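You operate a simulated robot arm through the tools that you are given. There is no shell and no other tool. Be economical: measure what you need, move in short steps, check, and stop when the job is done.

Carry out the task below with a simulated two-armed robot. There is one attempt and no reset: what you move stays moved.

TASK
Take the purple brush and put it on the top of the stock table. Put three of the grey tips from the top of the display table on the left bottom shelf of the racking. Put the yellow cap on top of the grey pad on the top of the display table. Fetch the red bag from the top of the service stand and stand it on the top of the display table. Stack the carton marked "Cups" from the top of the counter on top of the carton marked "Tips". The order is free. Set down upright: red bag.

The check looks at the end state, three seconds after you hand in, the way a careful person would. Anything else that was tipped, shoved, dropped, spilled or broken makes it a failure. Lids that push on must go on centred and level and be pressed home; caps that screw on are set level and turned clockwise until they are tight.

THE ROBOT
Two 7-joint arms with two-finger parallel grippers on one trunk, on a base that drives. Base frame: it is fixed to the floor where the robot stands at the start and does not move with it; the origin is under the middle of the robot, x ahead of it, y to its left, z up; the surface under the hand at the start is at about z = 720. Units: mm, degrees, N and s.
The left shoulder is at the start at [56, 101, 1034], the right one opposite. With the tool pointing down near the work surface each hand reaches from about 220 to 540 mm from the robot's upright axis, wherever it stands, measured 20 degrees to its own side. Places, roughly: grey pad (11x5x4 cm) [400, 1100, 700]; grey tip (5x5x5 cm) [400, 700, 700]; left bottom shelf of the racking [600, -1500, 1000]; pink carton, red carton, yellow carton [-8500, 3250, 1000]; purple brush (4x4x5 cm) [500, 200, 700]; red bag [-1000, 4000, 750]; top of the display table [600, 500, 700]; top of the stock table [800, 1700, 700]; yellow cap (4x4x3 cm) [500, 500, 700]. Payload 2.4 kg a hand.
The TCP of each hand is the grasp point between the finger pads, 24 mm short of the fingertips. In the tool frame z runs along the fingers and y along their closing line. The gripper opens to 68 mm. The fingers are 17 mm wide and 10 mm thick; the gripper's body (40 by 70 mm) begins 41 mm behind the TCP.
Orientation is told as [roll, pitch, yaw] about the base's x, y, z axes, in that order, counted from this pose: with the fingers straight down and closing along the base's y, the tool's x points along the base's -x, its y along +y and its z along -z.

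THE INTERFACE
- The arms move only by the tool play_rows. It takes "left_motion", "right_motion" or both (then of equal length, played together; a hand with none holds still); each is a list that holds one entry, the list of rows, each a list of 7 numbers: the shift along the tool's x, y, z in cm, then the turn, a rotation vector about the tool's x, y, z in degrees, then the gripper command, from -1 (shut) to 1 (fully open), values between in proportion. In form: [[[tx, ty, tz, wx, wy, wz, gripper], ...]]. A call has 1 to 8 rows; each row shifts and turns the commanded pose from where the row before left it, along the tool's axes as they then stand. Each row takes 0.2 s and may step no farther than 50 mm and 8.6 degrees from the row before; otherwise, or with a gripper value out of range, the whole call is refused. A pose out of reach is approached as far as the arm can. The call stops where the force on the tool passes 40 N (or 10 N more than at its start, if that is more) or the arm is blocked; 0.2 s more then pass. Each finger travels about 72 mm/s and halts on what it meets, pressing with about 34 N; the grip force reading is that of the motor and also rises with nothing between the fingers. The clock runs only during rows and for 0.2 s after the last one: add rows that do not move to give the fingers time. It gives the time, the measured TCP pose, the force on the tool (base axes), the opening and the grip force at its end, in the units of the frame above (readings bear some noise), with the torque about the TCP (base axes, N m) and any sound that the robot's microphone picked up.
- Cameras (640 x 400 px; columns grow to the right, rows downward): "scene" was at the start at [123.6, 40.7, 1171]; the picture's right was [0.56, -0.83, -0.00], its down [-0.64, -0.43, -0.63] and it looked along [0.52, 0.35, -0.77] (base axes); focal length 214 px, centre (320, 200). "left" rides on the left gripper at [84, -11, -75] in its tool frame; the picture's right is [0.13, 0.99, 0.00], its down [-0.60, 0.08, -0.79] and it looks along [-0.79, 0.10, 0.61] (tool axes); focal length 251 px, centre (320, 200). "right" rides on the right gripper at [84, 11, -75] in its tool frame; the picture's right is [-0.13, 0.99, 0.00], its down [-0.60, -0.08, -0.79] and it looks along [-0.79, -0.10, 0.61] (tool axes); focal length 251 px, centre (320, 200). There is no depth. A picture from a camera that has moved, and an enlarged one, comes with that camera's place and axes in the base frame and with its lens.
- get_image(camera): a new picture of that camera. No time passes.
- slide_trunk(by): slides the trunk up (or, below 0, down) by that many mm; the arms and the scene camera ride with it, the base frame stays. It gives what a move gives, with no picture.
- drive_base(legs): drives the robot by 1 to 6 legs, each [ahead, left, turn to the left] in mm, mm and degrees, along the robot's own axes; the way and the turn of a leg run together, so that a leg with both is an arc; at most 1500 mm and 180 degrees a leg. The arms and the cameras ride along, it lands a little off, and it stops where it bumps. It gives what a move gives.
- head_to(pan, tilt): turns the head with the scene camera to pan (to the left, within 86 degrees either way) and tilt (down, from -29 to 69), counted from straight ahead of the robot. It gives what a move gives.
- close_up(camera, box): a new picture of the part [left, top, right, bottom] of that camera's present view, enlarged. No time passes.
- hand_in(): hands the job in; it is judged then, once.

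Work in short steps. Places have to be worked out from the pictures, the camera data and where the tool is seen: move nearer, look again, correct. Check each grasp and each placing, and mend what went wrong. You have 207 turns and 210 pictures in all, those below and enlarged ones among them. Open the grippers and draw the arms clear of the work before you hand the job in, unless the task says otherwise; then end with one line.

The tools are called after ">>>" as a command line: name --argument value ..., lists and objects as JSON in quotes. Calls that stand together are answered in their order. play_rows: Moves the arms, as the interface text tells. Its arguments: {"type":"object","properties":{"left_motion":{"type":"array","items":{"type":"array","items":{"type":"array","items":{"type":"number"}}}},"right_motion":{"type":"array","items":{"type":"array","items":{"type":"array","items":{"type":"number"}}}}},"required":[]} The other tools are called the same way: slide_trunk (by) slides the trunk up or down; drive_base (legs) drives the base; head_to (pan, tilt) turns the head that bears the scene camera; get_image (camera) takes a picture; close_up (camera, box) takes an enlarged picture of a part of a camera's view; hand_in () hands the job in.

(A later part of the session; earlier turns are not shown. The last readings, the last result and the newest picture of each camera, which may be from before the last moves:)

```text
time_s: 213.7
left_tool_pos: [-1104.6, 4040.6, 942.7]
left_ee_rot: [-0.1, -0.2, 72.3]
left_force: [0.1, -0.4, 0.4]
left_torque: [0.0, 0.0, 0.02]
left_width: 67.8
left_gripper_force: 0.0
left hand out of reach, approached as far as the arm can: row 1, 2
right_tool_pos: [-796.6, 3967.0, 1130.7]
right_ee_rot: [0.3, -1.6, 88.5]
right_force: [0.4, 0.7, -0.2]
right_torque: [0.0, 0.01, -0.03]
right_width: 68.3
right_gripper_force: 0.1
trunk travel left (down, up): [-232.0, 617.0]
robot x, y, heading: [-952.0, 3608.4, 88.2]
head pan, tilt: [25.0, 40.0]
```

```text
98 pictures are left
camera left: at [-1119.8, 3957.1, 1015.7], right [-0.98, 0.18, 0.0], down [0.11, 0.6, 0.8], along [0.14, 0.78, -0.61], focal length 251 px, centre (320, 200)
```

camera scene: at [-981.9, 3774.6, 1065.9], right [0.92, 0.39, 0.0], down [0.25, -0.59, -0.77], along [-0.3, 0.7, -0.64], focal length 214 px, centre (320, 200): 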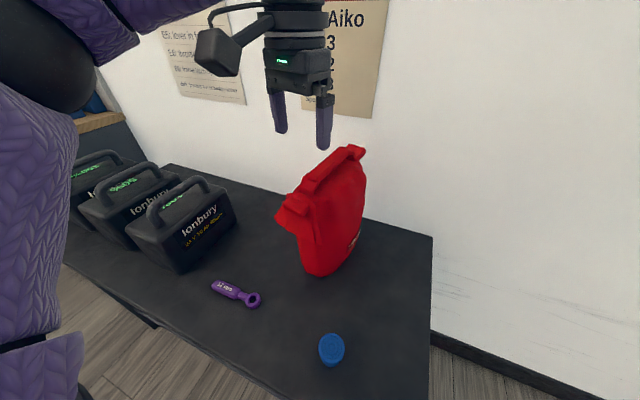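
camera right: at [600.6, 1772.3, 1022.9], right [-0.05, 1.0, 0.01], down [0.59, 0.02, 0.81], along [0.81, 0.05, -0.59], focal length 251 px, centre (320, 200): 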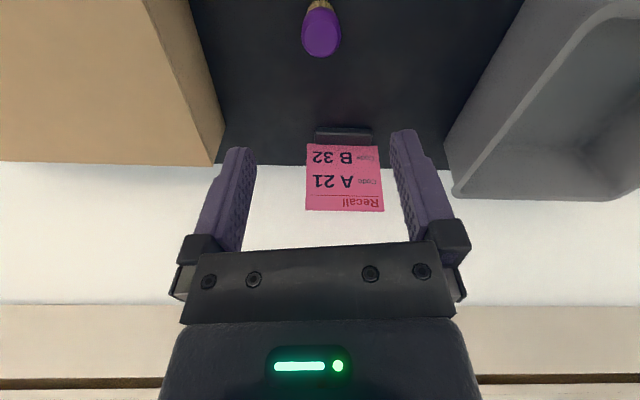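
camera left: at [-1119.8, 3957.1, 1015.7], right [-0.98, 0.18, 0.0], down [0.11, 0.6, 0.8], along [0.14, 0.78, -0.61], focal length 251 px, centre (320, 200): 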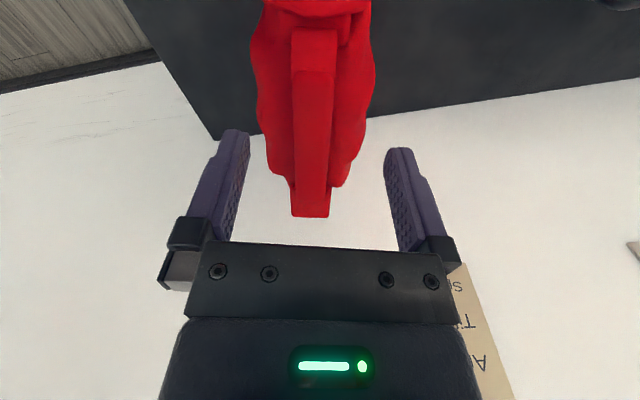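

Good position along the ridge. I descend 45 mm and look.

>>> play_rows --left_motion '[[[-0.3, -0.3, 2.5, 0, 0, 0, 1], [0, 0, 2.5, 0, 0, 0, 1], [0, 0, 0, 0, 0, 0, 1]]]'

>>> get_image --camera "left"

>>> close_up --camera "scene" --box '[220, 60, 420, 260]'

```text
time_s: 214.4
left_tool_pos: [-1101.4, 4044.3, 892.1]
left_ee_rot: [-0.1, -0.1, 72.4]
left_force: [-0.9, 0.5, 0.3]
left_torque: [-0.03, 0.01, 0.02]
left_width: 67.8
left_gripper_force: 0.1
right_tool_pos: [-797.4, 3966.7, 1130.2]
right_ee_rot: [0.3, -1.6, 88.5]
right_force: [-0.2, -0.6, -1.1]
right_torque: [0.02, -0.04, 0.02]
right_width: 67.8
right_gripper_force: 0.2
trunk travel left (down, up): [-232.0, 617.0]
robot x, y, heading: [-952.0, 3602.8, 88.2]
head pan, tilt: [25.0, 40.0]
```

```text
97 pictures are left
camera left: at [-1116.6, 3959.8, 965.9], right [-0.98, 0.18, 0.0], down [0.11, 0.6, 0.8], along [0.14, 0.78, -0.61], focal length 251 px, centre (320, 200)
```

left: 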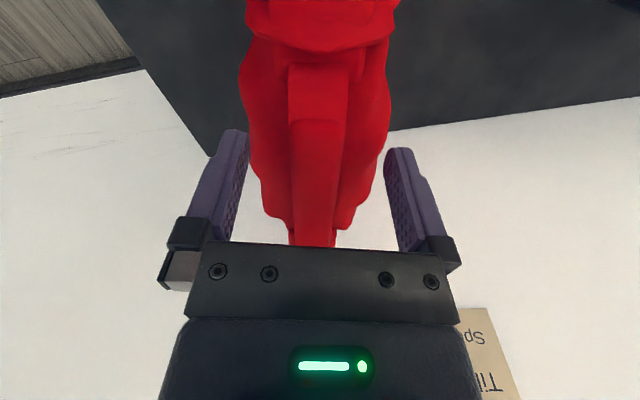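

```text
2.00 times, centred on (320, 160) of scene
camera zoom: at [-982.9, 3746.4, 1168.3], right [0.92, 0.39, 0.0], down [0.25, -0.59, -0.77], along [-0.3, 0.7, -0.64], focal length 429 px, centre (320, 280)
```

zoom: 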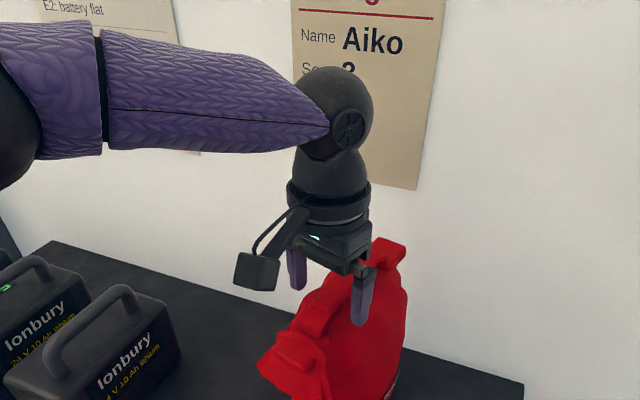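

The fingers straddle the ridge. I go 12 mm lower and close.

>>> play_rows --left_motion '[[[0, 0, 0.6, 0, 0, 0, 1], [0, 0, 0.6, 0, 0, 0, 1], [0, 0, 0, 0, 0, 0, 0.4], [0, 0, 0, 0, 0, 0, -0.2], [0, 0, 0, 0, 0, 0, -0.9], [0, 0, 0, 0, 0, 0, -0.9]]]'

>>> get_image --camera "left"

```text
time_s: 215.8
left_tool_pos: [-1099.7, 4044.0, 881.2]
left_ee_rot: [-0.1, -0.1, 72.4]
left_force: [-0.9, 0.3, -0.3]
left_torque: [0.12, 0.15, 0.11]
left_width: 22.6
left_gripper_force: 34.1
right_tool_pos: [-796.9, 3965.9, 1129.1]
right_ee_rot: [0.3, -1.6, 88.5]
right_force: [0.3, 0.3, 0.0]
right_torque: [0.0, -0.01, 0.01]
right_width: 68.3
right_gripper_force: 0.2
trunk travel left (down, up): [-232.0, 617.0]
robot x, y, heading: [-952.8, 3606.4, 88.0]
head pan, tilt: [25.0, 40.0]
```

```text
95 pictures are left
camera left: at [-1116.1, 3960.1, 953.9], right [-0.98, 0.18, 0.0], down [0.11, 0.6, 0.8], along [0.14, 0.78, -0.61], focal length 251 px, centre (320, 200)
```

left: 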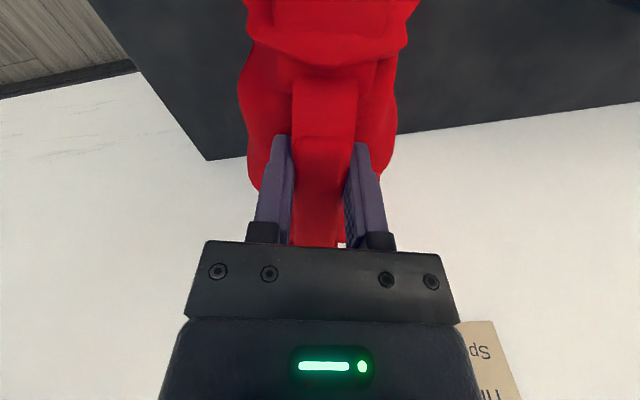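

Gripped the ridge (22.6 mm). I lift gently by 50 mm and check.

>>> play_rows --left_motion '[[[0, 0, -1, 0, 0, 0, -0.9], [0, 0, -2, 0, 0, 0, -0.9], [0, 0, -2, 0, 0, 0, -0.9], [0, 0, 0, 0, 0, 0, -0.9]]]'

>>> get_image --camera "scene"

```text
time_s: 216.8
left_tool_pos: [-1101.2, 4045.2, 932.0]
left_ee_rot: [-0.2, -0.3, 72.3]
left_force: [-1.0, 0.5, -2.6]
left_torque: [-0.16, 0.07, 0.0]
left_width: 21.7
left_gripper_force: 34.0
right_tool_pos: [-796.8, 3967.6, 1130.5]
right_ee_rot: [0.3, -1.7, 88.5]
right_force: [0.3, -0.6, -0.2]
right_torque: [0.01, 0.01, 0.03]
right_width: 68.2
right_gripper_force: 0.1
trunk travel left (down, up): [-232.0, 617.0]
robot x, y, heading: [-949.3, 3606.5, 87.9]
head pan, tilt: [25.0, 40.0]
```

```text
94 pictures are left
camera scene: at [-982.9, 3746.6, 1168.2], right [0.92, 0.39, 0.0], down [0.25, -0.59, -0.77], along [-0.3, 0.7, -0.64], focal length 214 px, centre (320, 200)
```

scene: 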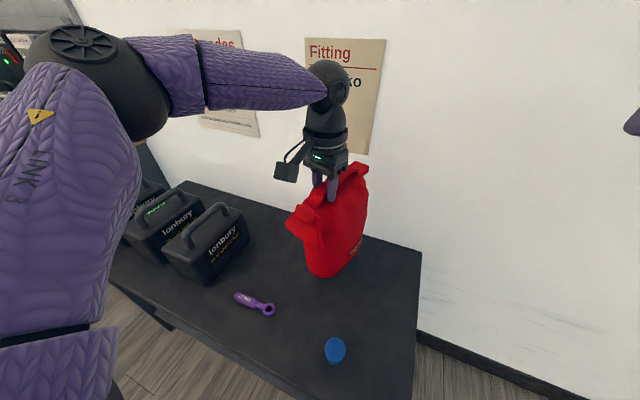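

The bag hangs level (≈0.26 kg). I raise the trunk 150 mm and watch whether the grip width creeps.

>>> slide_trunk --by 150

>>> play_rows --left_motion '[[[0, 0, 0, 0, 0, 0, -1], [0, 0, 0, 0, 0, 0, -1], [0, 0, 0, 0, 0, 0, -1], [0, 0, 0, 0, 0, 0, -1], [0, 0, 0, 0, 0, 0, -1]]]'

>>> get_image --camera "left"

```text
time_s: 218.6
left_tool_pos: [-1100.2, 4044.1, 1081.2]
left_ee_rot: [-0.1, -0.3, 72.3]
left_force: [-0.3, -0.3, -3.1]
left_torque: [-0.15, 0.06, -0.02]
left_width: 21.9
left_gripper_force: 34.2
right_tool_pos: [-796.5, 3968.0, 1279.9]
right_ee_rot: [0.4, -1.6, 88.5]
right_force: [-0.3, -0.1, -0.3]
right_torque: [0.0, 0.0, 0.06]
right_width: 68.1
right_gripper_force: 0.0
trunk travel left (down, up): [-382.0, 467.0]
robot x, y, heading: [-954.6, 3603.4, 87.9]
head pan, tilt: [25.0, 40.0]
```

```text
time_s: 219.8
left_tool_pos: [-1101.2, 4044.9, 1081.0]
left_ee_rot: [-0.1, -0.2, 72.3]
left_force: [-0.2, 0.8, -3.6]
left_torque: [-0.15, 0.04, 0.02]
left_width: 21.8
left_gripper_force: 34.5
right_tool_pos: [-797.4, 3967.4, 1280.1]
right_ee_rot: [0.3, -1.6, 88.5]
right_force: [-0.1, 0.4, 0.2]
right_torque: [-0.01, 0.0, -0.01]
right_width: 67.8
right_gripper_force: 0.1
trunk travel left (down, up): [-382.0, 467.0]
robot x, y, heading: [-958.8, 3603.5, 88.1]
head pan, tilt: [25.0, 40.0]
```

```text
93 pictures are left
camera left: at [-1115.6, 3960.8, 1154.4], right [-0.98, 0.18, 0.0], down [0.11, 0.6, 0.8], along [0.14, 0.78, -0.61], focal length 251 px, centre (320, 200)
```

left: 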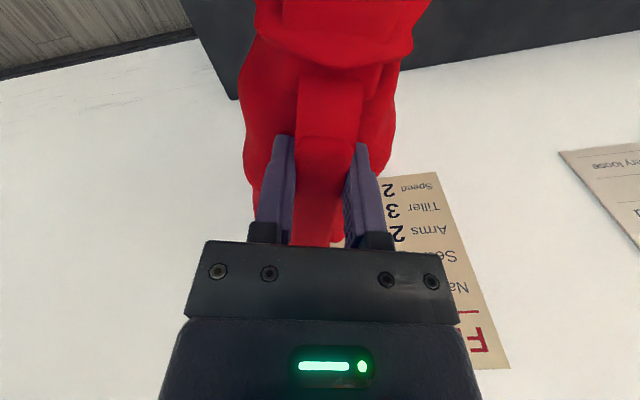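

The grip is stable. I back away and turn towards the display table.

>>> drive_base --legs '[[-1100, 0, 0], [0, 0, -88]]'

>>> drive_base --legs '[[300, 0, 0], [0, -1000, 0], [0, -780, 0]]'

>>> head_to --pan 10 --tilt 40

>>> get_image --camera "scene"

```text
time_s: 229.2
left_tool_pos: [-555.2, 2655.2, 1081.6]
left_ee_rot: [-0.1, -0.2, -16.6]
left_force: [0.3, -0.6, -4.0]
left_torque: [0.05, 0.14, -0.02]
left_width: 21.9
left_gripper_force: 33.6
right_tool_pos: [-628.1, 2352.2, 1278.9]
right_ee_rot: [0.4, -1.5, -0.6]
right_force: [-0.7, 0.4, 0.2]
right_torque: [0.0, 0.01, 0.03]
right_width: 68.1
right_gripper_force: 0.1
trunk travel left (down, up): [-382.0, 467.0]
robot x, y, heading: [-990.7, 2500.3, -0.9]
head pan, tilt: [25.0, 40.0]
```

```text
time_s: 239.8
left_tool_pos: [-290.9, 872.9, 1082.8]
left_ee_rot: [-0.2, -0.1, -17.4]
left_force: [0.0, 0.3, -3.6]
left_torque: [0.03, 0.13, -0.01]
left_width: 21.9
left_gripper_force: 33.9
right_tool_pos: [-366.5, 568.0, 1279.6]
right_ee_rot: [0.3, -1.6, -1.3]
right_force: [-0.1, 0.1, 0.1]
right_torque: [0.01, 0.0, 0.0]
right_width: 68.0
right_gripper_force: 0.0
trunk travel left (down, up): [-382.0, 467.0]
robot x, y, heading: [-727.4, 719.5, -1.4]
head pan, tilt: [25.0, 40.0]
```

```text
time_s: 240.6
left_tool_pos: [-290.8, 872.8, 1080.5]
left_ee_rot: [-0.1, -0.2, -17.4]
left_force: [-0.4, 0.6, -3.2]
left_torque: [0.04, 0.14, 0.0]
left_width: 21.7
left_gripper_force: 33.4
right_tool_pos: [-367.1, 568.7, 1280.8]
right_ee_rot: [0.3, -1.6, -1.3]
right_force: [0.2, -0.3, 0.6]
right_torque: [0.01, -0.03, -0.01]
right_width: 68.2
right_gripper_force: 0.1
trunk travel left (down, up): [-382.0, 467.0]
robot x, y, heading: [-729.8, 722.7, -2.1]
head pan, tilt: [10.0, 40.0]
```

```text
92 pictures are left
camera scene: at [-609.4, 731.9, 1320.0], right [0.15, -0.99, 0.0], down [-0.64, -0.09, -0.77], along [0.76, 0.11, -0.64], focal length 214 px, centre (320, 200)
```

scene: 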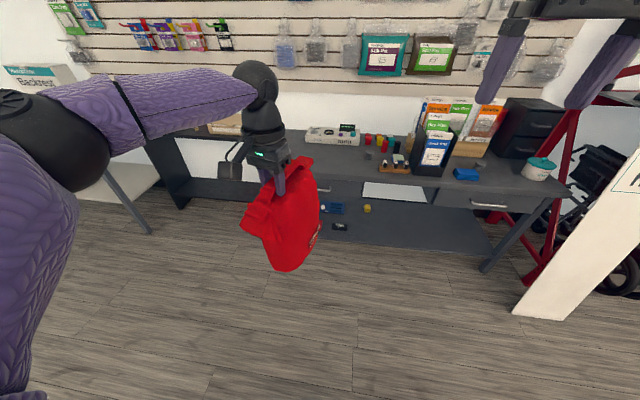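

The bag hangs well. I drive up to the table, with the hand ending near (420,870), a clear patch.

>>> drive_base --legs '[[400, 0, 2], [310, 0, 0]]'

>>> head_to --pan 20 --tilt 50

>>> get_image --camera "scene"

```text
time_s: 244.8
left_tool_pos: [408.5, 881.7, 1080.9]
left_ee_rot: [-0.1, -0.2, -15.5]
left_force: [-0.1, 0.2, -2.7]
left_torque: [0.04, 0.12, 0.01]
left_width: 21.9
left_gripper_force: 34.3
right_tool_pos: [342.2, 575.0, 1280.7]
right_ee_rot: [0.2, -1.6, 0.5]
right_force: [-0.4, -0.2, -0.5]
right_torque: [0.01, -0.01, -0.02]
right_width: 68.1
right_gripper_force: 0.0
trunk travel left (down, up): [-382.0, 467.0]
robot x, y, heading: [-26.4, 720.8, 0.3]
head pan, tilt: [10.0, 40.0]
```

```text
time_s: 245.5
left_tool_pos: [408.5, 881.8, 1082.2]
left_ee_rot: [-0.1, -0.2, -15.4]
left_force: [-0.1, 0.4, -4.3]
left_torque: [0.03, 0.15, 0.0]
left_width: 21.8
left_gripper_force: 34.5
right_tool_pos: [342.4, 575.1, 1279.4]
right_ee_rot: [0.3, -1.7, 0.6]
right_force: [1.0, -0.1, 0.1]
right_torque: [0.01, 0.0, -0.01]
right_width: 68.2
right_gripper_force: 0.1
trunk travel left (down, up): [-382.0, 467.0]
robot x, y, heading: [-27.5, 718.7, 0.0]
head pan, tilt: [20.0, 50.0]
```

```text
91 pictures are left
camera scene: at [82.4, 742.5, 1305.9], right [0.34, -0.94, 0.0], down [-0.72, -0.26, -0.64], along [0.6, 0.22, -0.77], focal length 214 px, centre (320, 200)
```

scene: 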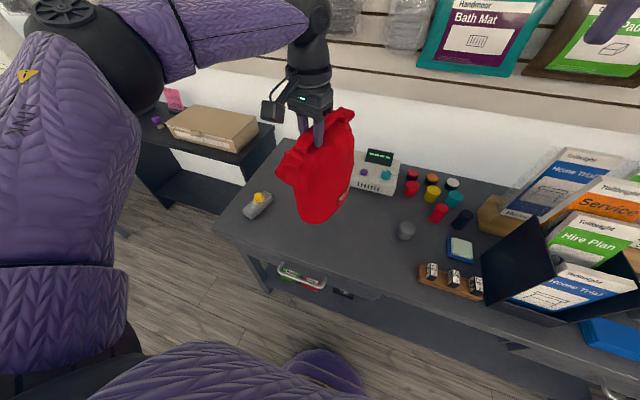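

The patch below is clear (console begins at x≈630). I lower the bag 65 mm with the trunk, then in small steps.

>>> slide_trunk --by -65

>>> play_rows --left_motion '[[[0, 0, 0.6, 0, 0, 0, -1], [0, 0, 0.6, 0, 0, 0, -1], [0, 0, 0.4, 0, 0, 0, -1], [0, 0, 0.4, 0, 0, 0, -1], [0, 0, 0, 0, 0, 0, -1]]]'

>>> get_image --camera "scene"

```text
time_s: 246.5
left_tool_pos: [408.6, 881.3, 1016.2]
left_ee_rot: [-0.1, -0.2, -15.6]
left_force: [-0.7, 0.3, -3.8]
left_torque: [0.02, 0.15, 0.03]
left_width: 21.8
left_gripper_force: 34.3
right_tool_pos: [341.2, 576.0, 1215.6]
right_ee_rot: [0.3, -1.6, 0.5]
right_force: [0.1, 0.8, 0.2]
right_torque: [-0.03, 0.03, 0.0]
right_width: 67.9
right_gripper_force: 0.0
trunk travel left (down, up): [-317.0, 532.0]
robot x, y, heading: [-22.6, 715.8, 0.1]
head pan, tilt: [20.0, 50.0]
```

```text
time_s: 247.7
left_tool_pos: [407.6, 880.8, 997.2]
left_ee_rot: [0.0, -0.2, -15.5]
left_force: [-0.7, -0.4, -4.2]
left_torque: [0.03, 0.17, 0.01]
left_width: 21.7
left_gripper_force: 33.6
right_tool_pos: [340.6, 575.1, 1216.0]
right_ee_rot: [0.4, -1.6, 0.5]
right_force: [0.4, 0.2, 0.2]
right_torque: [0.0, -0.01, 0.03]
right_width: 68.1
right_gripper_force: 0.0
trunk travel left (down, up): [-317.0, 532.0]
robot x, y, heading: [-23.7, 714.4, 0.3]
head pan, tilt: [20.0, 50.0]
```

```text
90 pictures are left
camera scene: at [93.4, 742.5, 1240.2], right [0.34, -0.94, 0.0], down [-0.72, -0.26, -0.64], along [0.6, 0.22, -0.77], focal length 214 px, centre (320, 200)
```

scene: 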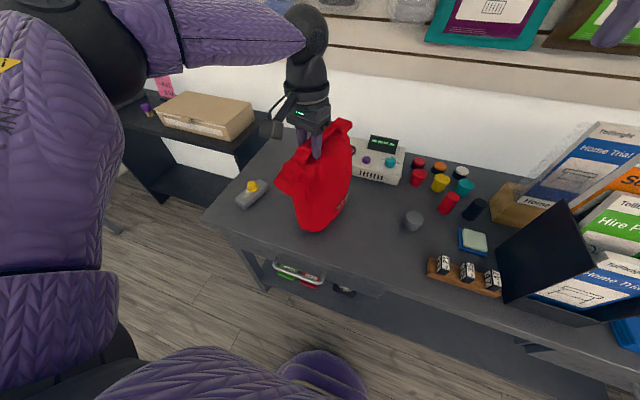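

Not touching yet. I keep lowering in 4 mm steps.

>>> play_rows --left_motion '[[[0, 0, 0.4, 0, 0, 0, -1], [0, 0, 0.4, 0, 0, 0, -1], [0, 0, 0.4, 0, 0, 0, -1], [0, 0, 0.4, 0, 0, 0, -1], [0, 0, 0, 0, 0, 0, -1]]]'

>>> close_up --camera "scene" --box '[230, 100, 410, 250]'

```text
time_s: 248.9
left_tool_pos: [407.0, 881.7, 983.0]
left_ee_rot: [-0.1, -0.5, -15.4]
left_force: [-3.4, 2.1, 13.8]
left_torque: [-0.04, -0.99, 0.08]
left_width: 21.9
left_gripper_force: 34.2
right_tool_pos: [339.8, 575.3, 1215.0]
right_ee_rot: [0.3, -1.7, 0.6]
right_force: [-0.5, 0.4, -1.0]
right_torque: [-0.01, 0.01, 0.01]
right_width: 68.3
right_gripper_force: 0.0
trunk travel left (down, up): [-317.0, 532.0]
robot x, y, heading: [-25.1, 720.2, 0.2]
head pan, tilt: [20.0, 50.0]
```

```text
2.67 times, centred on (320, 175) of scene
camera zoom: at [91.4, 742.5, 1240.7], right [0.34, -0.94, 0.0], down [-0.72, -0.26, -0.64], along [0.6, 0.22, -0.77], focal length 572 px, centre (320, 267)
```

zoom: 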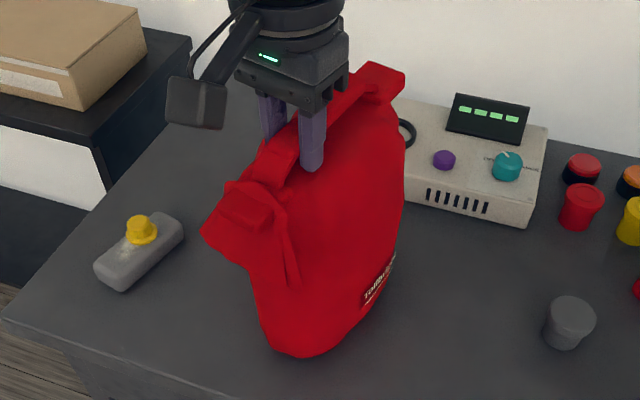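

Contact, centred under the bag's body. I ease off a little and release slowly.

>>> play_rows --left_motion '[[[0, 0, 0, 0, 0, 0, -0.4], [0, 0, 0, 0, 0, 0, -0.2], [0, 0, 0, 0, 0, 0, 0], [0, 0, 0, 0, 0, 0, 0.3], [0, 0, 0, 0, 0, 0, 0.3]]]'

>>> close_up --camera "scene" --box '[230, 100, 410, 250]'

>>> get_image --camera "left"

```text
time_s: 250.1
left_tool_pos: [408.5, 881.1, 980.0]
left_ee_rot: [-0.1, -0.2, -15.6]
left_force: [-1.0, -0.1, 1.8]
left_torque: [0.01, 0.0, 0.01]
left_width: 43.8
left_gripper_force: 0.0
right_tool_pos: [341.2, 575.3, 1214.8]
right_ee_rot: [0.2, -1.7, 0.5]
right_force: [-0.2, -0.1, -0.7]
right_torque: [-0.01, 0.0, -0.02]
right_width: 67.8
right_gripper_force: 0.1
trunk travel left (down, up): [-317.0, 532.0]
robot x, y, heading: [-26.4, 716.9, -0.0]
head pan, tilt: [20.0, 50.0]
```

```text
2.67 times, centred on (320, 175) of scene
camera zoom: at [93.0, 742.3, 1240.3], right [0.34, -0.94, 0.0], down [-0.72, -0.26, -0.64], along [0.6, 0.22, -0.77], focal length 572 px, centre (320, 267)
```

zoom: 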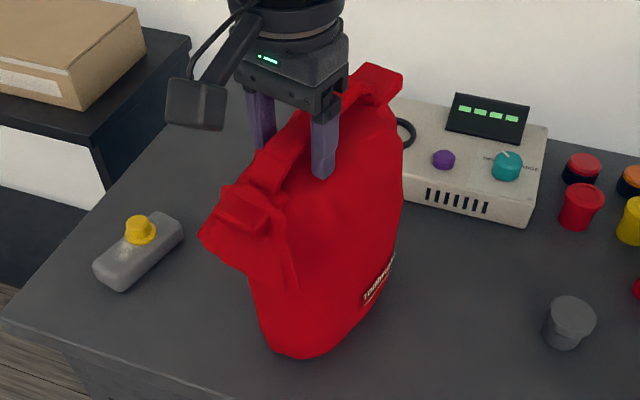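

```text
87 pictures are left
camera left: at [323.7, 893.0, 1053.9], right [0.14, 0.99, 0.0], down [0.6, -0.08, 0.8], along [0.79, -0.11, -0.61], focal length 251 px, centre (320, 200)
```

left: 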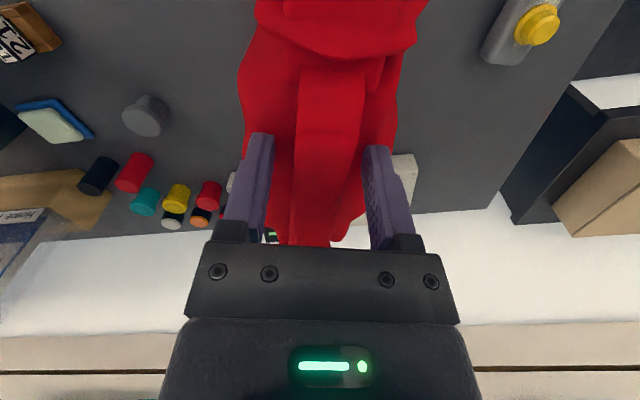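

The bag stands on its own. I open fully and rise clear.

>>> play_rows --left_motion '[[[0, 0, 0, 0, 0, 0, 0.9], [0, 0, -1, 0, 0, 0, 0.9], [0, 0, -3, 0, 0, 0, 0.9], [0, 0, -4.5, 0, 0, 0, 0.9], [0, 0, -4.5, 0, 0, 0, 0.9], [0, 0, 0, 0, 0, 0, 0.9]]]'

>>> close_up --camera "scene" --box '[230, 100, 410, 250]'

```text
time_s: 251.5
left_tool_pos: [396.2, 889.0, 1108.3]
left_ee_rot: [-0.1, -0.3, -15.4]
left_force: [0.0, -0.4, 0.3]
left_torque: [-0.01, 0.02, 0.03]
left_width: 64.7
left_gripper_force: 0.0
left hand out of reach, approached as far as the arm can: row 5
right_tool_pos: [341.3, 575.2, 1215.5]
right_ee_rot: [0.3, -1.5, 0.5]
right_force: [0.2, 0.3, -1.1]
right_torque: [0.02, 0.04, 0.0]
right_width: 68.1
right_gripper_force: 0.1
trunk travel left (down, up): [-317.0, 532.0]
robot x, y, heading: [-21.0, 719.6, 0.2]
head pan, tilt: [20.0, 50.0]
```

```text
2.67 times, centred on (320, 175) of scene
camera zoom: at [93.3, 742.5, 1240.2], right [0.34, -0.94, 0.0], down [-0.72, -0.26, -0.64], along [0.6, 0.22, -0.77], focal length 572 px, centre (320, 267)
```

zoom: 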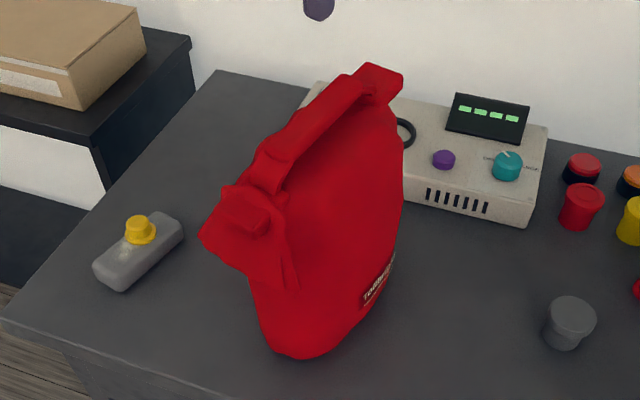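

The bag stands upright. Next the third tip: tip 4 near (495,615), with the right hand. I retract the left hand and move the base 80 mm nearer.

>>> play_rows --left_motion '[[[4.5, 0, 0, 0, 0, -7, 0.9], [4.5, 0, 0, 0, 0, -7, 0.9], [4, 0, 0, 0, 0, 0, 0.9]]]' --right_motion '[[[0, 0, 4.5, 0, 0, 0, 1], [0, 0, 4.5, 0, 0, 0, 1], [0, 0, 4.5, 0, 0, 0, 1]]]'

>>> drive_base --legs '[[80, 20, 0]]'

>>> slide_trunk --by -80

>>> get_image --camera "right"

```text
time_s: 252.3
left_tool_pos: [265.7, 908.6, 1106.3]
left_ee_rot: [-0.2, -0.1, -1.4]
left_force: [0.7, -0.4, 0.0]
left_torque: [-0.01, -0.01, 0.0]
left_width: 64.7
left_gripper_force: 0.1
right_tool_pos: [344.5, 575.4, 1078.5]
right_ee_rot: [0.3, -1.6, 0.5]
right_force: [-0.7, 0.3, -0.4]
right_torque: [0.05, -0.02, 0.02]
right_width: 67.9
right_gripper_force: 0.1
trunk travel left (down, up): [-317.0, 532.0]
robot x, y, heading: [-25.2, 716.0, 0.3]
head pan, tilt: [20.0, 50.0]
```

```text
time_s: 253.4
left_tool_pos: [349.4, 928.6, 1106.6]
left_ee_rot: [-0.1, -0.1, -1.6]
left_force: [0.1, -0.1, -0.7]
left_torque: [0.0, 0.0, 0.02]
left_width: 64.6
left_gripper_force: 0.1
right_tool_pos: [427.0, 595.2, 1077.1]
right_ee_rot: [0.3, -1.6, 0.4]
right_force: [-0.2, -0.2, -0.7]
right_torque: [0.0, 0.04, 0.01]
right_width: 67.9
right_gripper_force: 0.0
trunk travel left (down, up): [-317.0, 532.0]
robot x, y, heading: [54.0, 739.0, -0.1]
head pan, tilt: [20.0, 50.0]
```

```text
time_s: 254.6
left_tool_pos: [349.4, 928.2, 1027.1]
left_ee_rot: [-0.1, -0.1, -1.6]
left_force: [-0.9, 0.8, -1.0]
left_torque: [0.02, 0.0, -0.03]
left_width: 64.5
left_gripper_force: 0.0
right_tool_pos: [426.3, 595.9, 999.1]
right_ee_rot: [0.3, -1.6, 0.6]
right_force: [0.5, -0.4, -0.4]
right_torque: [0.0, 0.0, -0.01]
right_width: 67.8
right_gripper_force: 0.1
trunk travel left (down, up): [-237.0, 612.0]
robot x, y, heading: [55.9, 735.6, -0.0]
head pan, tilt: [20.0, 50.0]
```

```text
85 pictures are left
camera right: at [340.1, 605.2, 1070.7], right [0.12, 0.99, 0.01], down [0.58, -0.08, 0.81], along [0.8, -0.09, -0.59], focal length 251 px, centre (320, 200)
```

right: 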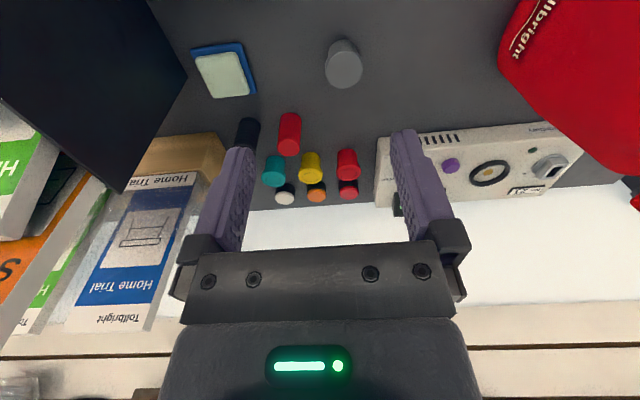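

Tip 4 computes to (498,621). I move above it and down.

>>> play_rows --right_motion '[[[-3.6, 1.2, 0, 0, 0, 0, 1], [-3.6, 1.2, 0, 0, 0, 0, 1], [0, 0, 4.3, 0, 0, 0, 1], [0, 0, 4.3, 0, 0, 0, 1], [0, 0, 4.3, 0, 0, 0, 1], [0, 0, 4.2, 0, 0, 0, 1], [0, 0, 0, 0, 0, 0, 1]]]'

>>> get_image --camera "right"

```text
time_s: 256.2
left_tool_pos: [347.6, 927.5, 1027.5]
left_ee_rot: [-0.1, -0.1, -1.6]
left_force: [0.3, 0.8, -0.1]
left_torque: [-0.02, 0.02, 0.03]
left_width: 64.5
left_gripper_force: 0.1
right_tool_pos: [499.8, 621.3, 828.7]
right_ee_rot: [0.3, -1.6, 0.5]
right_force: [0.5, 0.8, -1.1]
right_torque: [0.05, 0.0, 0.02]
right_width: 68.0
right_gripper_force: 0.0
trunk travel left (down, up): [-237.0, 612.0]
robot x, y, heading: [55.3, 740.8, 0.0]
head pan, tilt: [20.0, 50.0]
```

```text
84 pictures are left
camera right: at [414.8, 630.9, 900.7], right [0.12, 0.99, 0.01], down [0.58, -0.08, 0.81], along [0.8, -0.09, -0.59], focal length 251 px, centre (320, 200)
```

right: 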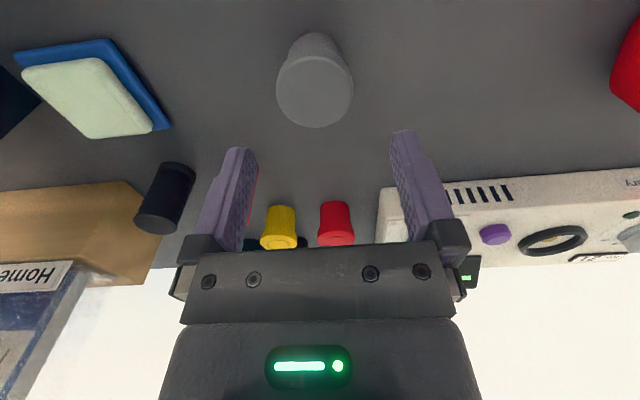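

Aligned. I descend and close on the tip.

>>> play_rows --right_motion '[[[0, -0.2, 2.6, 0, 0, 0, 1], [0, 0, 2.6, 0, 0, 0, 1], [0, 0, 2.6, 0, 0, 0, 1], [0, 0, 0, 0, 0, 0, 1], [0, 0, 0, 0, 0, 0, 0.4], [0, 0, 0, 0, 0, 0, -0.2], [0, 0, 0, 0, 0, 0, -0.6], [0, 0, 0, 0, 0, 0, -0.6]]]'

>>> get_image --camera "right"

```text
time_s: 258.0
left_tool_pos: [347.4, 928.3, 1027.8]
left_ee_rot: [-0.1, -0.3, -1.6]
left_force: [-0.3, 0.8, 0.5]
left_torque: [-0.01, 0.04, 0.01]
left_width: 64.7
left_gripper_force: 0.0
right_tool_pos: [504.5, 618.3, 752.5]
right_ee_rot: [0.3, -1.5, 0.6]
right_force: [-0.3, 0.7, 0.7]
right_torque: [0.03, 0.01, 0.02]
right_width: 45.4
right_gripper_force: 34.3
trunk travel left (down, up): [-237.0, 612.0]
robot x, y, heading: [57.4, 737.6, -0.0]
head pan, tilt: [20.0, 50.0]
```

```text
83 pictures are left
camera right: at [419.1, 628.0, 824.5], right [0.12, 0.99, 0.01], down [0.58, -0.08, 0.81], along [0.8, -0.09, -0.59], focal length 251 px, centre (320, 200)
```

right: 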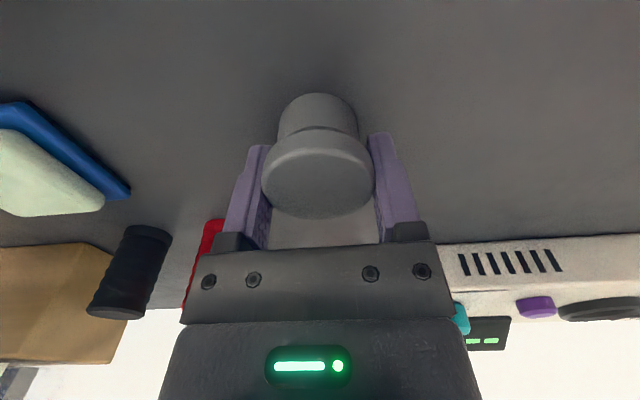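

Held (45.4 mm). I lift 250 mm.

>>> play_rows --right_motion '[[[0, 0, -3, 0, 0, 0, -0.6], [0, 0, -4.8, 0, 0, 0, -0.6], [0, 0, -4.8, 0, 0, 0, -0.6], [0, 0, -4.8, 0, 0, 0, -0.6], [0, 0, -4.8, 0, 0, 0, -0.6], [3, 0, -3, 0, 0, 0, -0.6], [4, 0, 0, 0, 0, 0, -0.6]]]'

>>> drive_base --legs '[[-600, 0, 0], [0, -1200, 0], [0, -1180, 0]]'

```text
time_s: 259.6
left_tool_pos: [348.4, 927.9, 1026.4]
left_ee_rot: [-0.2, -0.1, -1.6]
left_force: [-0.2, -0.9, 0.2]
left_torque: [0.0, 0.02, -0.01]
left_width: 64.6
left_gripper_force: 0.0
right_tool_pos: [428.4, 616.4, 1001.0]
right_ee_rot: [0.3, -1.6, 0.5]
right_force: [-1.0, -0.4, 0.1]
right_torque: [-0.03, 0.0, 0.04]
right_width: 44.9
right_gripper_force: 33.2
trunk travel left (down, up): [-237.0, 612.0]
robot x, y, heading: [59.1, 737.0, 0.2]
head pan, tilt: [20.0, 50.0]
```

```text
time_s: 274.3
left_tool_pos: [-238.6, -1457.1, 1027.5]
left_ee_rot: [-0.1, -0.2, -1.2]
left_force: [0.1, 0.0, 1.3]
left_torque: [0.04, 0.03, 0.0]
left_width: 64.7
left_gripper_force: 0.1
right_tool_pos: [-157.1, -1766.7, 999.3]
right_ee_rot: [0.3, -1.6, 0.8]
right_force: [-0.4, -0.2, -0.8]
right_torque: [0.0, -0.01, -0.01]
right_width: 45.1
right_gripper_force: 34.1
trunk travel left (down, up): [-237.0, 612.0]
robot x, y, heading: [-528.0, -1651.5, 0.3]
head pan, tilt: [20.0, 50.0]
```

Arrived before the racking. I raise the trunk, then drive to the shelf for the third tip at about (415,−1955).

>>> slide_trunk --by 290

>>> drive_base --legs '[[0, -100, 0], [480, 0, 0]]'

>>> head_to --pan -10 --tilt 40

>>> get_image --camera "scene"

```text
time_s: 277.2
left_tool_pos: [-240.0, -1456.4, 1316.9]
left_ee_rot: [-0.2, -0.1, -1.1]
left_force: [-0.5, -0.7, 0.8]
left_torque: [-0.01, 0.01, 0.01]
left_width: 64.6
left_gripper_force: 0.1
right_tool_pos: [-155.9, -1766.3, 1289.5]
right_ee_rot: [0.2, -1.6, 1.0]
right_force: [-0.1, -0.3, 0.5]
right_torque: [-0.01, 0.01, 0.0]
right_width: 45.1
right_gripper_force: 33.6
trunk travel left (down, up): [-527.0, 322.0]
robot x, y, heading: [-535.4, -1650.4, 0.6]
head pan, tilt: [20.0, 50.0]
```

```text
time_s: 280.8
left_tool_pos: [241.2, -1544.2, 1316.4]
left_ee_rot: [-0.2, -0.2, -0.4]
left_force: [-0.5, 0.2, 0.8]
left_torque: [0.0, 0.04, 0.01]
left_width: 64.2
left_gripper_force: 0.1
right_tool_pos: [327.2, -1852.8, 1290.9]
right_ee_rot: [0.3, -1.6, 1.6]
right_force: [-0.2, 0.1, 0.4]
right_torque: [-0.04, 0.01, -0.06]
right_width: 45.4
right_gripper_force: 33.8
trunk travel left (down, up): [-527.0, 322.0]
robot x, y, heading: [-47.4, -1740.4, 1.3]
head pan, tilt: [20.0, 50.0]
```

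```text
time_s: 281.8
left_tool_pos: [241.5, -1545.1, 1317.9]
left_ee_rot: [-0.1, -0.2, -0.4]
left_force: [1.1, 0.8, 0.2]
left_torque: [0.03, 0.0, 0.0]
left_width: 64.6
left_gripper_force: 0.0
right_tool_pos: [327.6, -1853.7, 1289.5]
right_ee_rot: [0.3, -1.6, 1.7]
right_force: [0.5, 0.9, -0.7]
right_torque: [0.0, 0.04, 0.02]
right_width: 45.1
right_gripper_force: 34.1
trunk travel left (down, up): [-527.0, 322.0]
robot x, y, heading: [-50.2, -1737.7, 1.2]
head pan, tilt: [-10.0, 40.0]
```

```text
82 pictures are left
camera scene: at [55.3, -1754.5, 1465.8], right [-0.15, -0.99, 0.0], down [-0.64, 0.1, -0.77], along [0.76, -0.12, -0.64], focal length 214 px, centre (320, 200)
```

scene: 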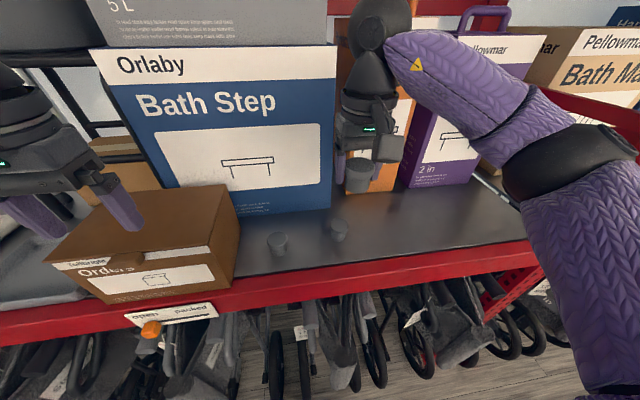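

I move the right hand to (412,−1955) and down to z≈1110.

>>> play_rows --right_motion '[[[0, -3.4, 1, 0, 0, 0, -0.6], [0, -3.4, 3, 0, 0, 0, -0.6], [0, -3.3, 3, 0, 0, 0, -0.6], [-4, 0, 2.5, 0, 0, 0, -0.6], [-4.5, 0, 2, 0, 0, 0, -0.6], [0, 0, 3.5, 0, 0, 0, -0.6], [0, 0, 3, 0, 0, 0, -0.6], [0, 0, 0, 0, 0, 0, -0.6]]]'

>>> get_image --camera "right"

```text
time_s: 283.6
left_tool_pos: [240.6, -1544.9, 1317.4]
left_ee_rot: [-0.1, -0.3, -0.4]
left_force: [-0.5, 0.3, -0.2]
left_torque: [-0.01, -0.01, -0.01]
left_width: 64.7
left_gripper_force: 0.0
right_tool_pos: [419.3, -1950.8, 1113.7]
right_ee_rot: [0.3, -1.5, 1.7]
right_force: [-0.5, 0.9, 1.0]
right_torque: [0.0, -0.01, 0.04]
right_width: 45.0
right_gripper_force: 34.3
trunk travel left (down, up): [-527.0, 322.0]
robot x, y, heading: [-46.8, -1744.5, 1.3]
head pan, tilt: [-10.0, 40.0]
```

```text
81 pictures are left
camera right: at [332.9, -1942.1, 1186.1], right [0.1, 0.99, 0.01], down [0.58, -0.07, 0.81], along [0.81, -0.08, -0.59], focal length 251 px, centre (320, 200)
```

right: 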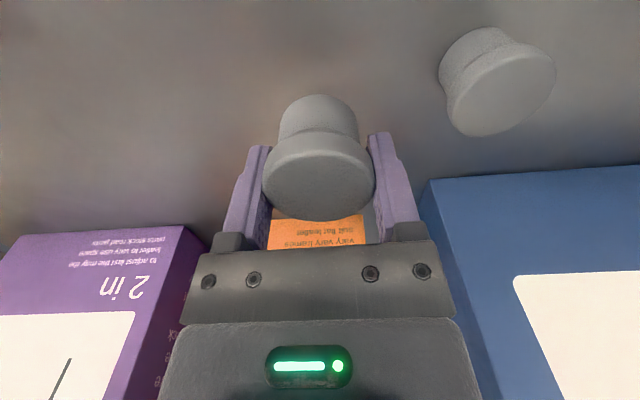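

Clear of everything. I lower to contact.

>>> play_rows --right_motion '[[[0, 0, 2, 0, 0, 0, -0.6], [0, 0, 1.5, 0, 0, 0, -0.6], [0, 0, 0.5, 0, 0, 0, -0.6], [0, 0, 0.5, 0, 0, 0, -0.6], [0, 0, 0.5, 0, 0, 0, -0.6], [0, 0, 0.5, 0, 0, 0, -0.6], [0, 0, 0.4, 0, 0, 0, -0.6]]]'

```text
time_s: 285.1
left_tool_pos: [238.2, -1544.6, 1318.5]
left_ee_rot: [-0.2, -0.3, -0.5]
left_force: [-0.6, -0.3, -0.1]
left_torque: [0.01, -0.04, 0.01]
left_width: 64.5
left_gripper_force: 0.0
right_tool_pos: [421.7, -1948.8, 1061.3]
right_ee_rot: [0.3, -2.2, 1.7]
right_force: [-7.2, -0.7, 19.9]
right_torque: [-0.14, 0.62, -0.01]
right_width: 45.6
right_gripper_force: 34.0
trunk travel left (down, up): [-527.0, 322.0]
robot x, y, heading: [-49.3, -1743.4, 1.4]
head pan, tilt: [-10.0, 40.0]
stopped in row 7 (right hand): the force on the tool passed its limit at 46 N (the readings are from after the stop); the commanded pose is now the measured one
```

Contact. Release and rise, then retract.

>>> play_rows --right_motion '[[[0, 0, -0.05, 0, 0, 0, -0.3], [0, 0, 0, 0, 0, 0, 0.6], [0, 0, 0, 0, 0, 0, 1], [0, 0, 0, 0, 0, 0, 1], [0, 0, -2, 0, 0, 0, 1], [0, 0, -4.5, 0, 0, 0, 1], [0, 0, -4.5, 0, 0, 0, 1], [0, 0, -4.5, 0, 0, 0, 1]]]'

>>> play_rows --right_motion '[[[4, 2, -2, 0, 0, 0, 1], [4, 2, -2, 0, 0, 0, 1], [2, 2, 0, 0, 0, 0, 1]]]'

>>> get_image --camera "scene"

```text
time_s: 286.9
left_tool_pos: [241.1, -1544.2, 1316.3]
left_ee_rot: [-0.1, -0.3, -0.4]
left_force: [0.0, 0.4, 0.3]
left_torque: [-0.02, -0.01, 0.02]
left_width: 64.7
left_gripper_force: 0.1
right_tool_pos: [417.8, -1951.9, 1216.7]
right_ee_rot: [0.3, -2.0, 1.5]
right_force: [0.1, 0.0, -0.2]
right_torque: [-0.02, 0.01, -0.01]
right_width: 67.9
right_gripper_force: 0.0
trunk travel left (down, up): [-527.0, 322.0]
robot x, y, heading: [-46.4, -1741.9, 1.3]
head pan, tilt: [-10.0, 40.0]
```

```text
time_s: 287.7
left_tool_pos: [240.9, -1543.9, 1317.2]
left_ee_rot: [-0.1, -0.2, -0.4]
left_force: [-0.3, -0.5, 0.1]
left_torque: [0.0, 0.01, 0.02]
left_width: 64.5
left_gripper_force: 0.0
right_tool_pos: [314.9, -1897.2, 1251.9]
right_ee_rot: [0.2, -2.1, 1.5]
right_force: [0.0, -0.3, 0.2]
right_torque: [-0.02, 0.01, -0.01]
right_width: 68.1
right_gripper_force: 0.0
trunk travel left (down, up): [-527.0, 322.0]
robot x, y, heading: [-48.2, -1742.3, 1.4]
head pan, tilt: [-10.0, 40.0]
```

```text
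80 pictures are left
camera scene: at [55.1, -1754.4, 1465.8], right [-0.15, -0.99, 0.0], down [-0.64, 0.1, -0.77], along [0.76, -0.12, -0.64], focal length 214 px, centre (320, 200)
```

scene: 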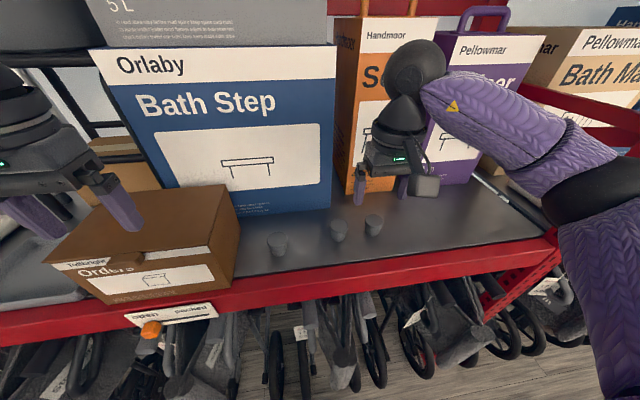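

All three tips are on the shelf. Now the cartons on the counter far behind: I back out, drive to open floor and turn round.

>>> drive_base --legs '[[-700, 0, -1.3], [0, 1500, 0], [0, 1500, 0], [0, 0, 90], [0, 0, 88]]'

>>> head_to --pan 0 --tilt 12

>>> get_image --camera "scene"

```text
time_s: 313.4
left_tool_pos: [-1044.3, 1075.5, 1317.1]
left_ee_rot: [0.0, -0.1, 179.5]
left_force: [0.0, 0.0, 0.7]
left_torque: [0.01, 0.0, 0.0]
left_width: 64.7
left_gripper_force: 0.1
right_tool_pos: [-1118.6, 1427.9, 1254.0]
right_ee_rot: [0.4, -2.0, -178.5]
right_force: [0.5, 0.1, 0.2]
right_torque: [0.02, 0.0, -0.02]
right_width: 68.0
right_gripper_force: 0.1
trunk travel left (down, up): [-527.0, 322.0]
robot x, y, heading: [-755.4, 1269.7, -178.9]
head pan, tilt: [-10.0, 40.0]
```

```text
time_s: 314.3
left_tool_pos: [-1045.3, 1075.3, 1318.0]
left_ee_rot: [-0.1, -0.2, 179.5]
left_force: [0.1, -0.1, -0.4]
left_torque: [-0.03, 0.01, 0.02]
left_width: 64.3
left_gripper_force: 0.1
right_tool_pos: [-1118.8, 1426.0, 1252.0]
right_ee_rot: [0.3, -2.0, -178.4]
right_force: [0.2, 0.1, 0.2]
right_torque: [-0.02, 0.0, -0.01]
right_width: 68.2
right_gripper_force: 0.1
trunk travel left (down, up): [-527.0, 322.0]
robot x, y, heading: [-756.7, 1272.2, -178.5]
head pan, tilt: [0.0, 12.0]
```

```text
79 pictures are left
camera scene: at [-866.6, 1266.7, 1510.2], right [-0.02, 1.0, 0.0], down [0.21, 0.0, -0.98], along [-0.98, -0.02, -0.21], focal length 214 px, centre (320, 200)
```

scene: 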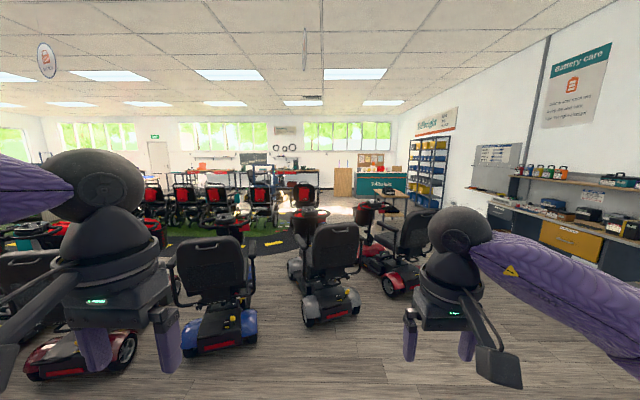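

The teal counter is at the far end. There is an aisle on the right (y≈3200) between scooters and the workbench. I move over there and look along it.

>>> drive_base --legs '[[0, -1000, 0], [0, -930, -1.5], [1000, 0, 0]]'

>>> get_image --camera "scene"

```text
time_s: 328.7
left_tool_pos: [-2084.3, 2997.5, 1316.8]
left_ee_rot: [-0.1, -0.2, 178.2]
left_force: [-0.7, 0.3, -0.6]
left_torque: [0.01, -0.02, 0.01]
left_width: 64.8
left_gripper_force: 0.2
right_tool_pos: [-2149.8, 3350.8, 1252.6]
right_ee_rot: [0.3, -2.0, -179.8]
right_force: [0.2, -0.9, 0.2]
right_torque: [0.0, -0.03, 0.0]
right_width: 68.0
right_gripper_force: 0.0
trunk travel left (down, up): [-527.0, 322.0]
robot x, y, heading: [-1790.0, 3187.7, 180.0]
head pan, tilt: [0.0, 12.0]
```

```text
78 pictures are left
camera scene: at [-1901.5, 3185.1, 1510.2], right [0.0, 1.0, 0.0], down [0.21, 0.0, -0.98], along [-0.98, 0.0, -0.21], focal length 214 px, centre (320, 200)
```

scene: 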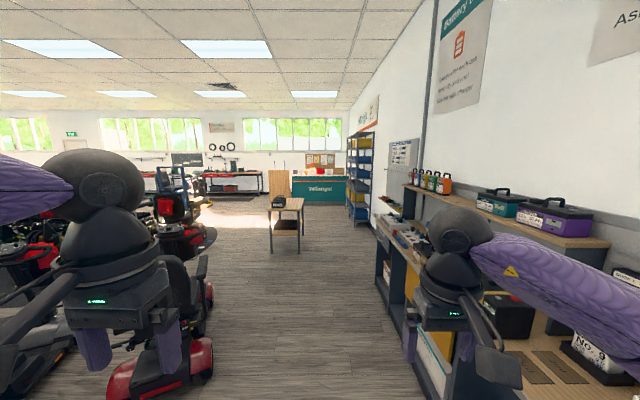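

The way ahead is clear, with a small table left at x≈−5000 and the counter beyond. I drive on with a slight shift right.

>>> drive_base --legs '[[1500, -120, 0], [1500, 0, 0], [1500, 0, 0]]'

>>> get_image --camera "scene"

```text
refused: leg 1 is longer than a leg can be; nothing moved
```

```text
77 pictures are left
camera scene: at [-1901.5, 3185.1, 1510.2], right [0.0, 1.0, 0.0], down [0.21, 0.0, -0.98], along [-0.98, 0.0, -0.21], focal length 214 px, centre (320, 200)
```

scene: 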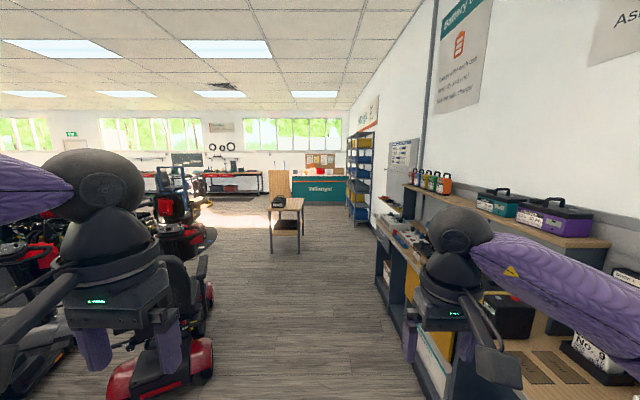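

The first leg was just too long; I split it.

>>> drive_base --legs '[[1400, -120, 0], [1500, 0, 0], [1500, 0, 0]]'

>>> get_image --camera "scene"

```text
time_s: 349.7
left_tool_pos: [-6453.8, 3049.3, 1316.2]
left_ee_rot: [-0.1, -0.2, -179.8]
left_force: [0.5, -0.6, 0.5]
left_torque: [0.03, 0.0, 0.0]
left_width: 64.3
left_gripper_force: 0.0
right_tool_pos: [-6533.5, 3400.1, 1251.8]
right_ee_rot: [0.4, -2.0, -177.7]
right_force: [-0.1, -0.3, 0.0]
right_torque: [0.0, -0.02, 0.01]
right_width: 68.1
right_gripper_force: 0.1
trunk travel left (down, up): [-527.0, 322.0]
robot x, y, heading: [-6169.5, 3247.0, -178.1]
head pan, tilt: [0.0, 12.0]
```

```text
76 pictures are left
camera scene: at [-6278.9, 3242.9, 1510.2], right [-0.03, 1.0, 0.0], down [0.21, 0.01, -0.98], along [-0.98, -0.03, -0.21], focal length 214 px, centre (320, 200)
```

scene: 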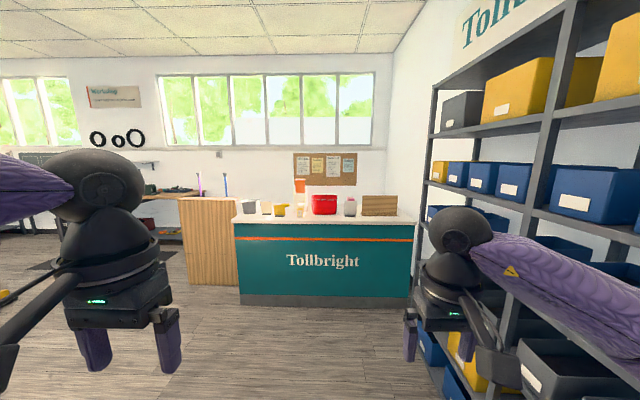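

The counter is ahead (front edge ≈ −7900). I drive nearer and look at the cartons.

>>> drive_base --legs '[[1100, 0, -1.5]]'

>>> head_to --pan 0 --tilt 30

>>> get_image --camera "scene"

```text
time_s: 355.4
left_tool_pos: [-7568.3, 3031.4, 1318.1]
left_ee_rot: [0.0, -0.2, 178.9]
left_force: [0.0, 0.1, -0.8]
left_torque: [0.01, 0.02, 0.03]
left_width: 64.5
left_gripper_force: 0.0
right_tool_pos: [-7639.5, 3382.8, 1251.8]
right_ee_rot: [0.3, -1.9, -179.0]
right_force: [-0.8, -0.2, -0.3]
right_torque: [0.0, 0.01, 0.01]
right_width: 68.1
right_gripper_force: 0.1
trunk travel left (down, up): [-527.0, 322.0]
robot x, y, heading: [-7278.6, 3222.8, -179.4]
head pan, tilt: [0.0, 12.0]
```

```text
time_s: 356.2
left_tool_pos: [-7568.6, 3032.3, 1317.5]
left_ee_rot: [-0.1, -0.2, 178.8]
left_force: [0.2, -0.2, -0.4]
left_torque: [-0.04, 0.0, -0.01]
left_width: 64.7
left_gripper_force: 0.0
right_tool_pos: [-7638.7, 3382.8, 1253.1]
right_ee_rot: [0.2, -2.1, -179.0]
right_force: [0.0, 0.7, 0.0]
right_torque: [0.01, -0.03, 0.03]
right_width: 68.2
right_gripper_force: 0.1
trunk travel left (down, up): [-527.0, 322.0]
robot x, y, heading: [-7279.7, 3224.4, -179.6]
head pan, tilt: [0.0, 30.0]
```

```text
75 pictures are left
camera scene: at [-7385.7, 3221.0, 1481.2], right [-0.01, 1.0, 0.0], down [0.5, 0.01, -0.87], along [-0.87, -0.01, -0.5], focal length 214 px, centre (320, 200)
```

scene: 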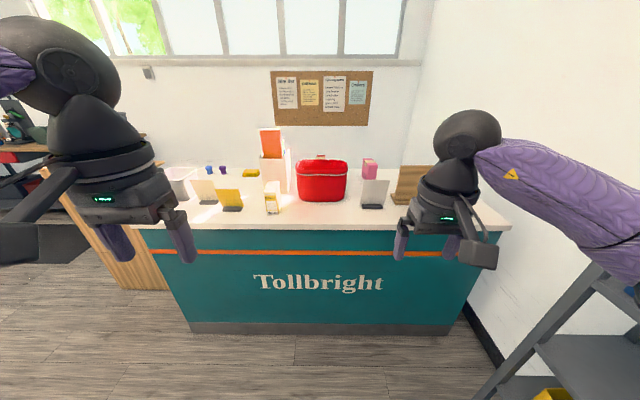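

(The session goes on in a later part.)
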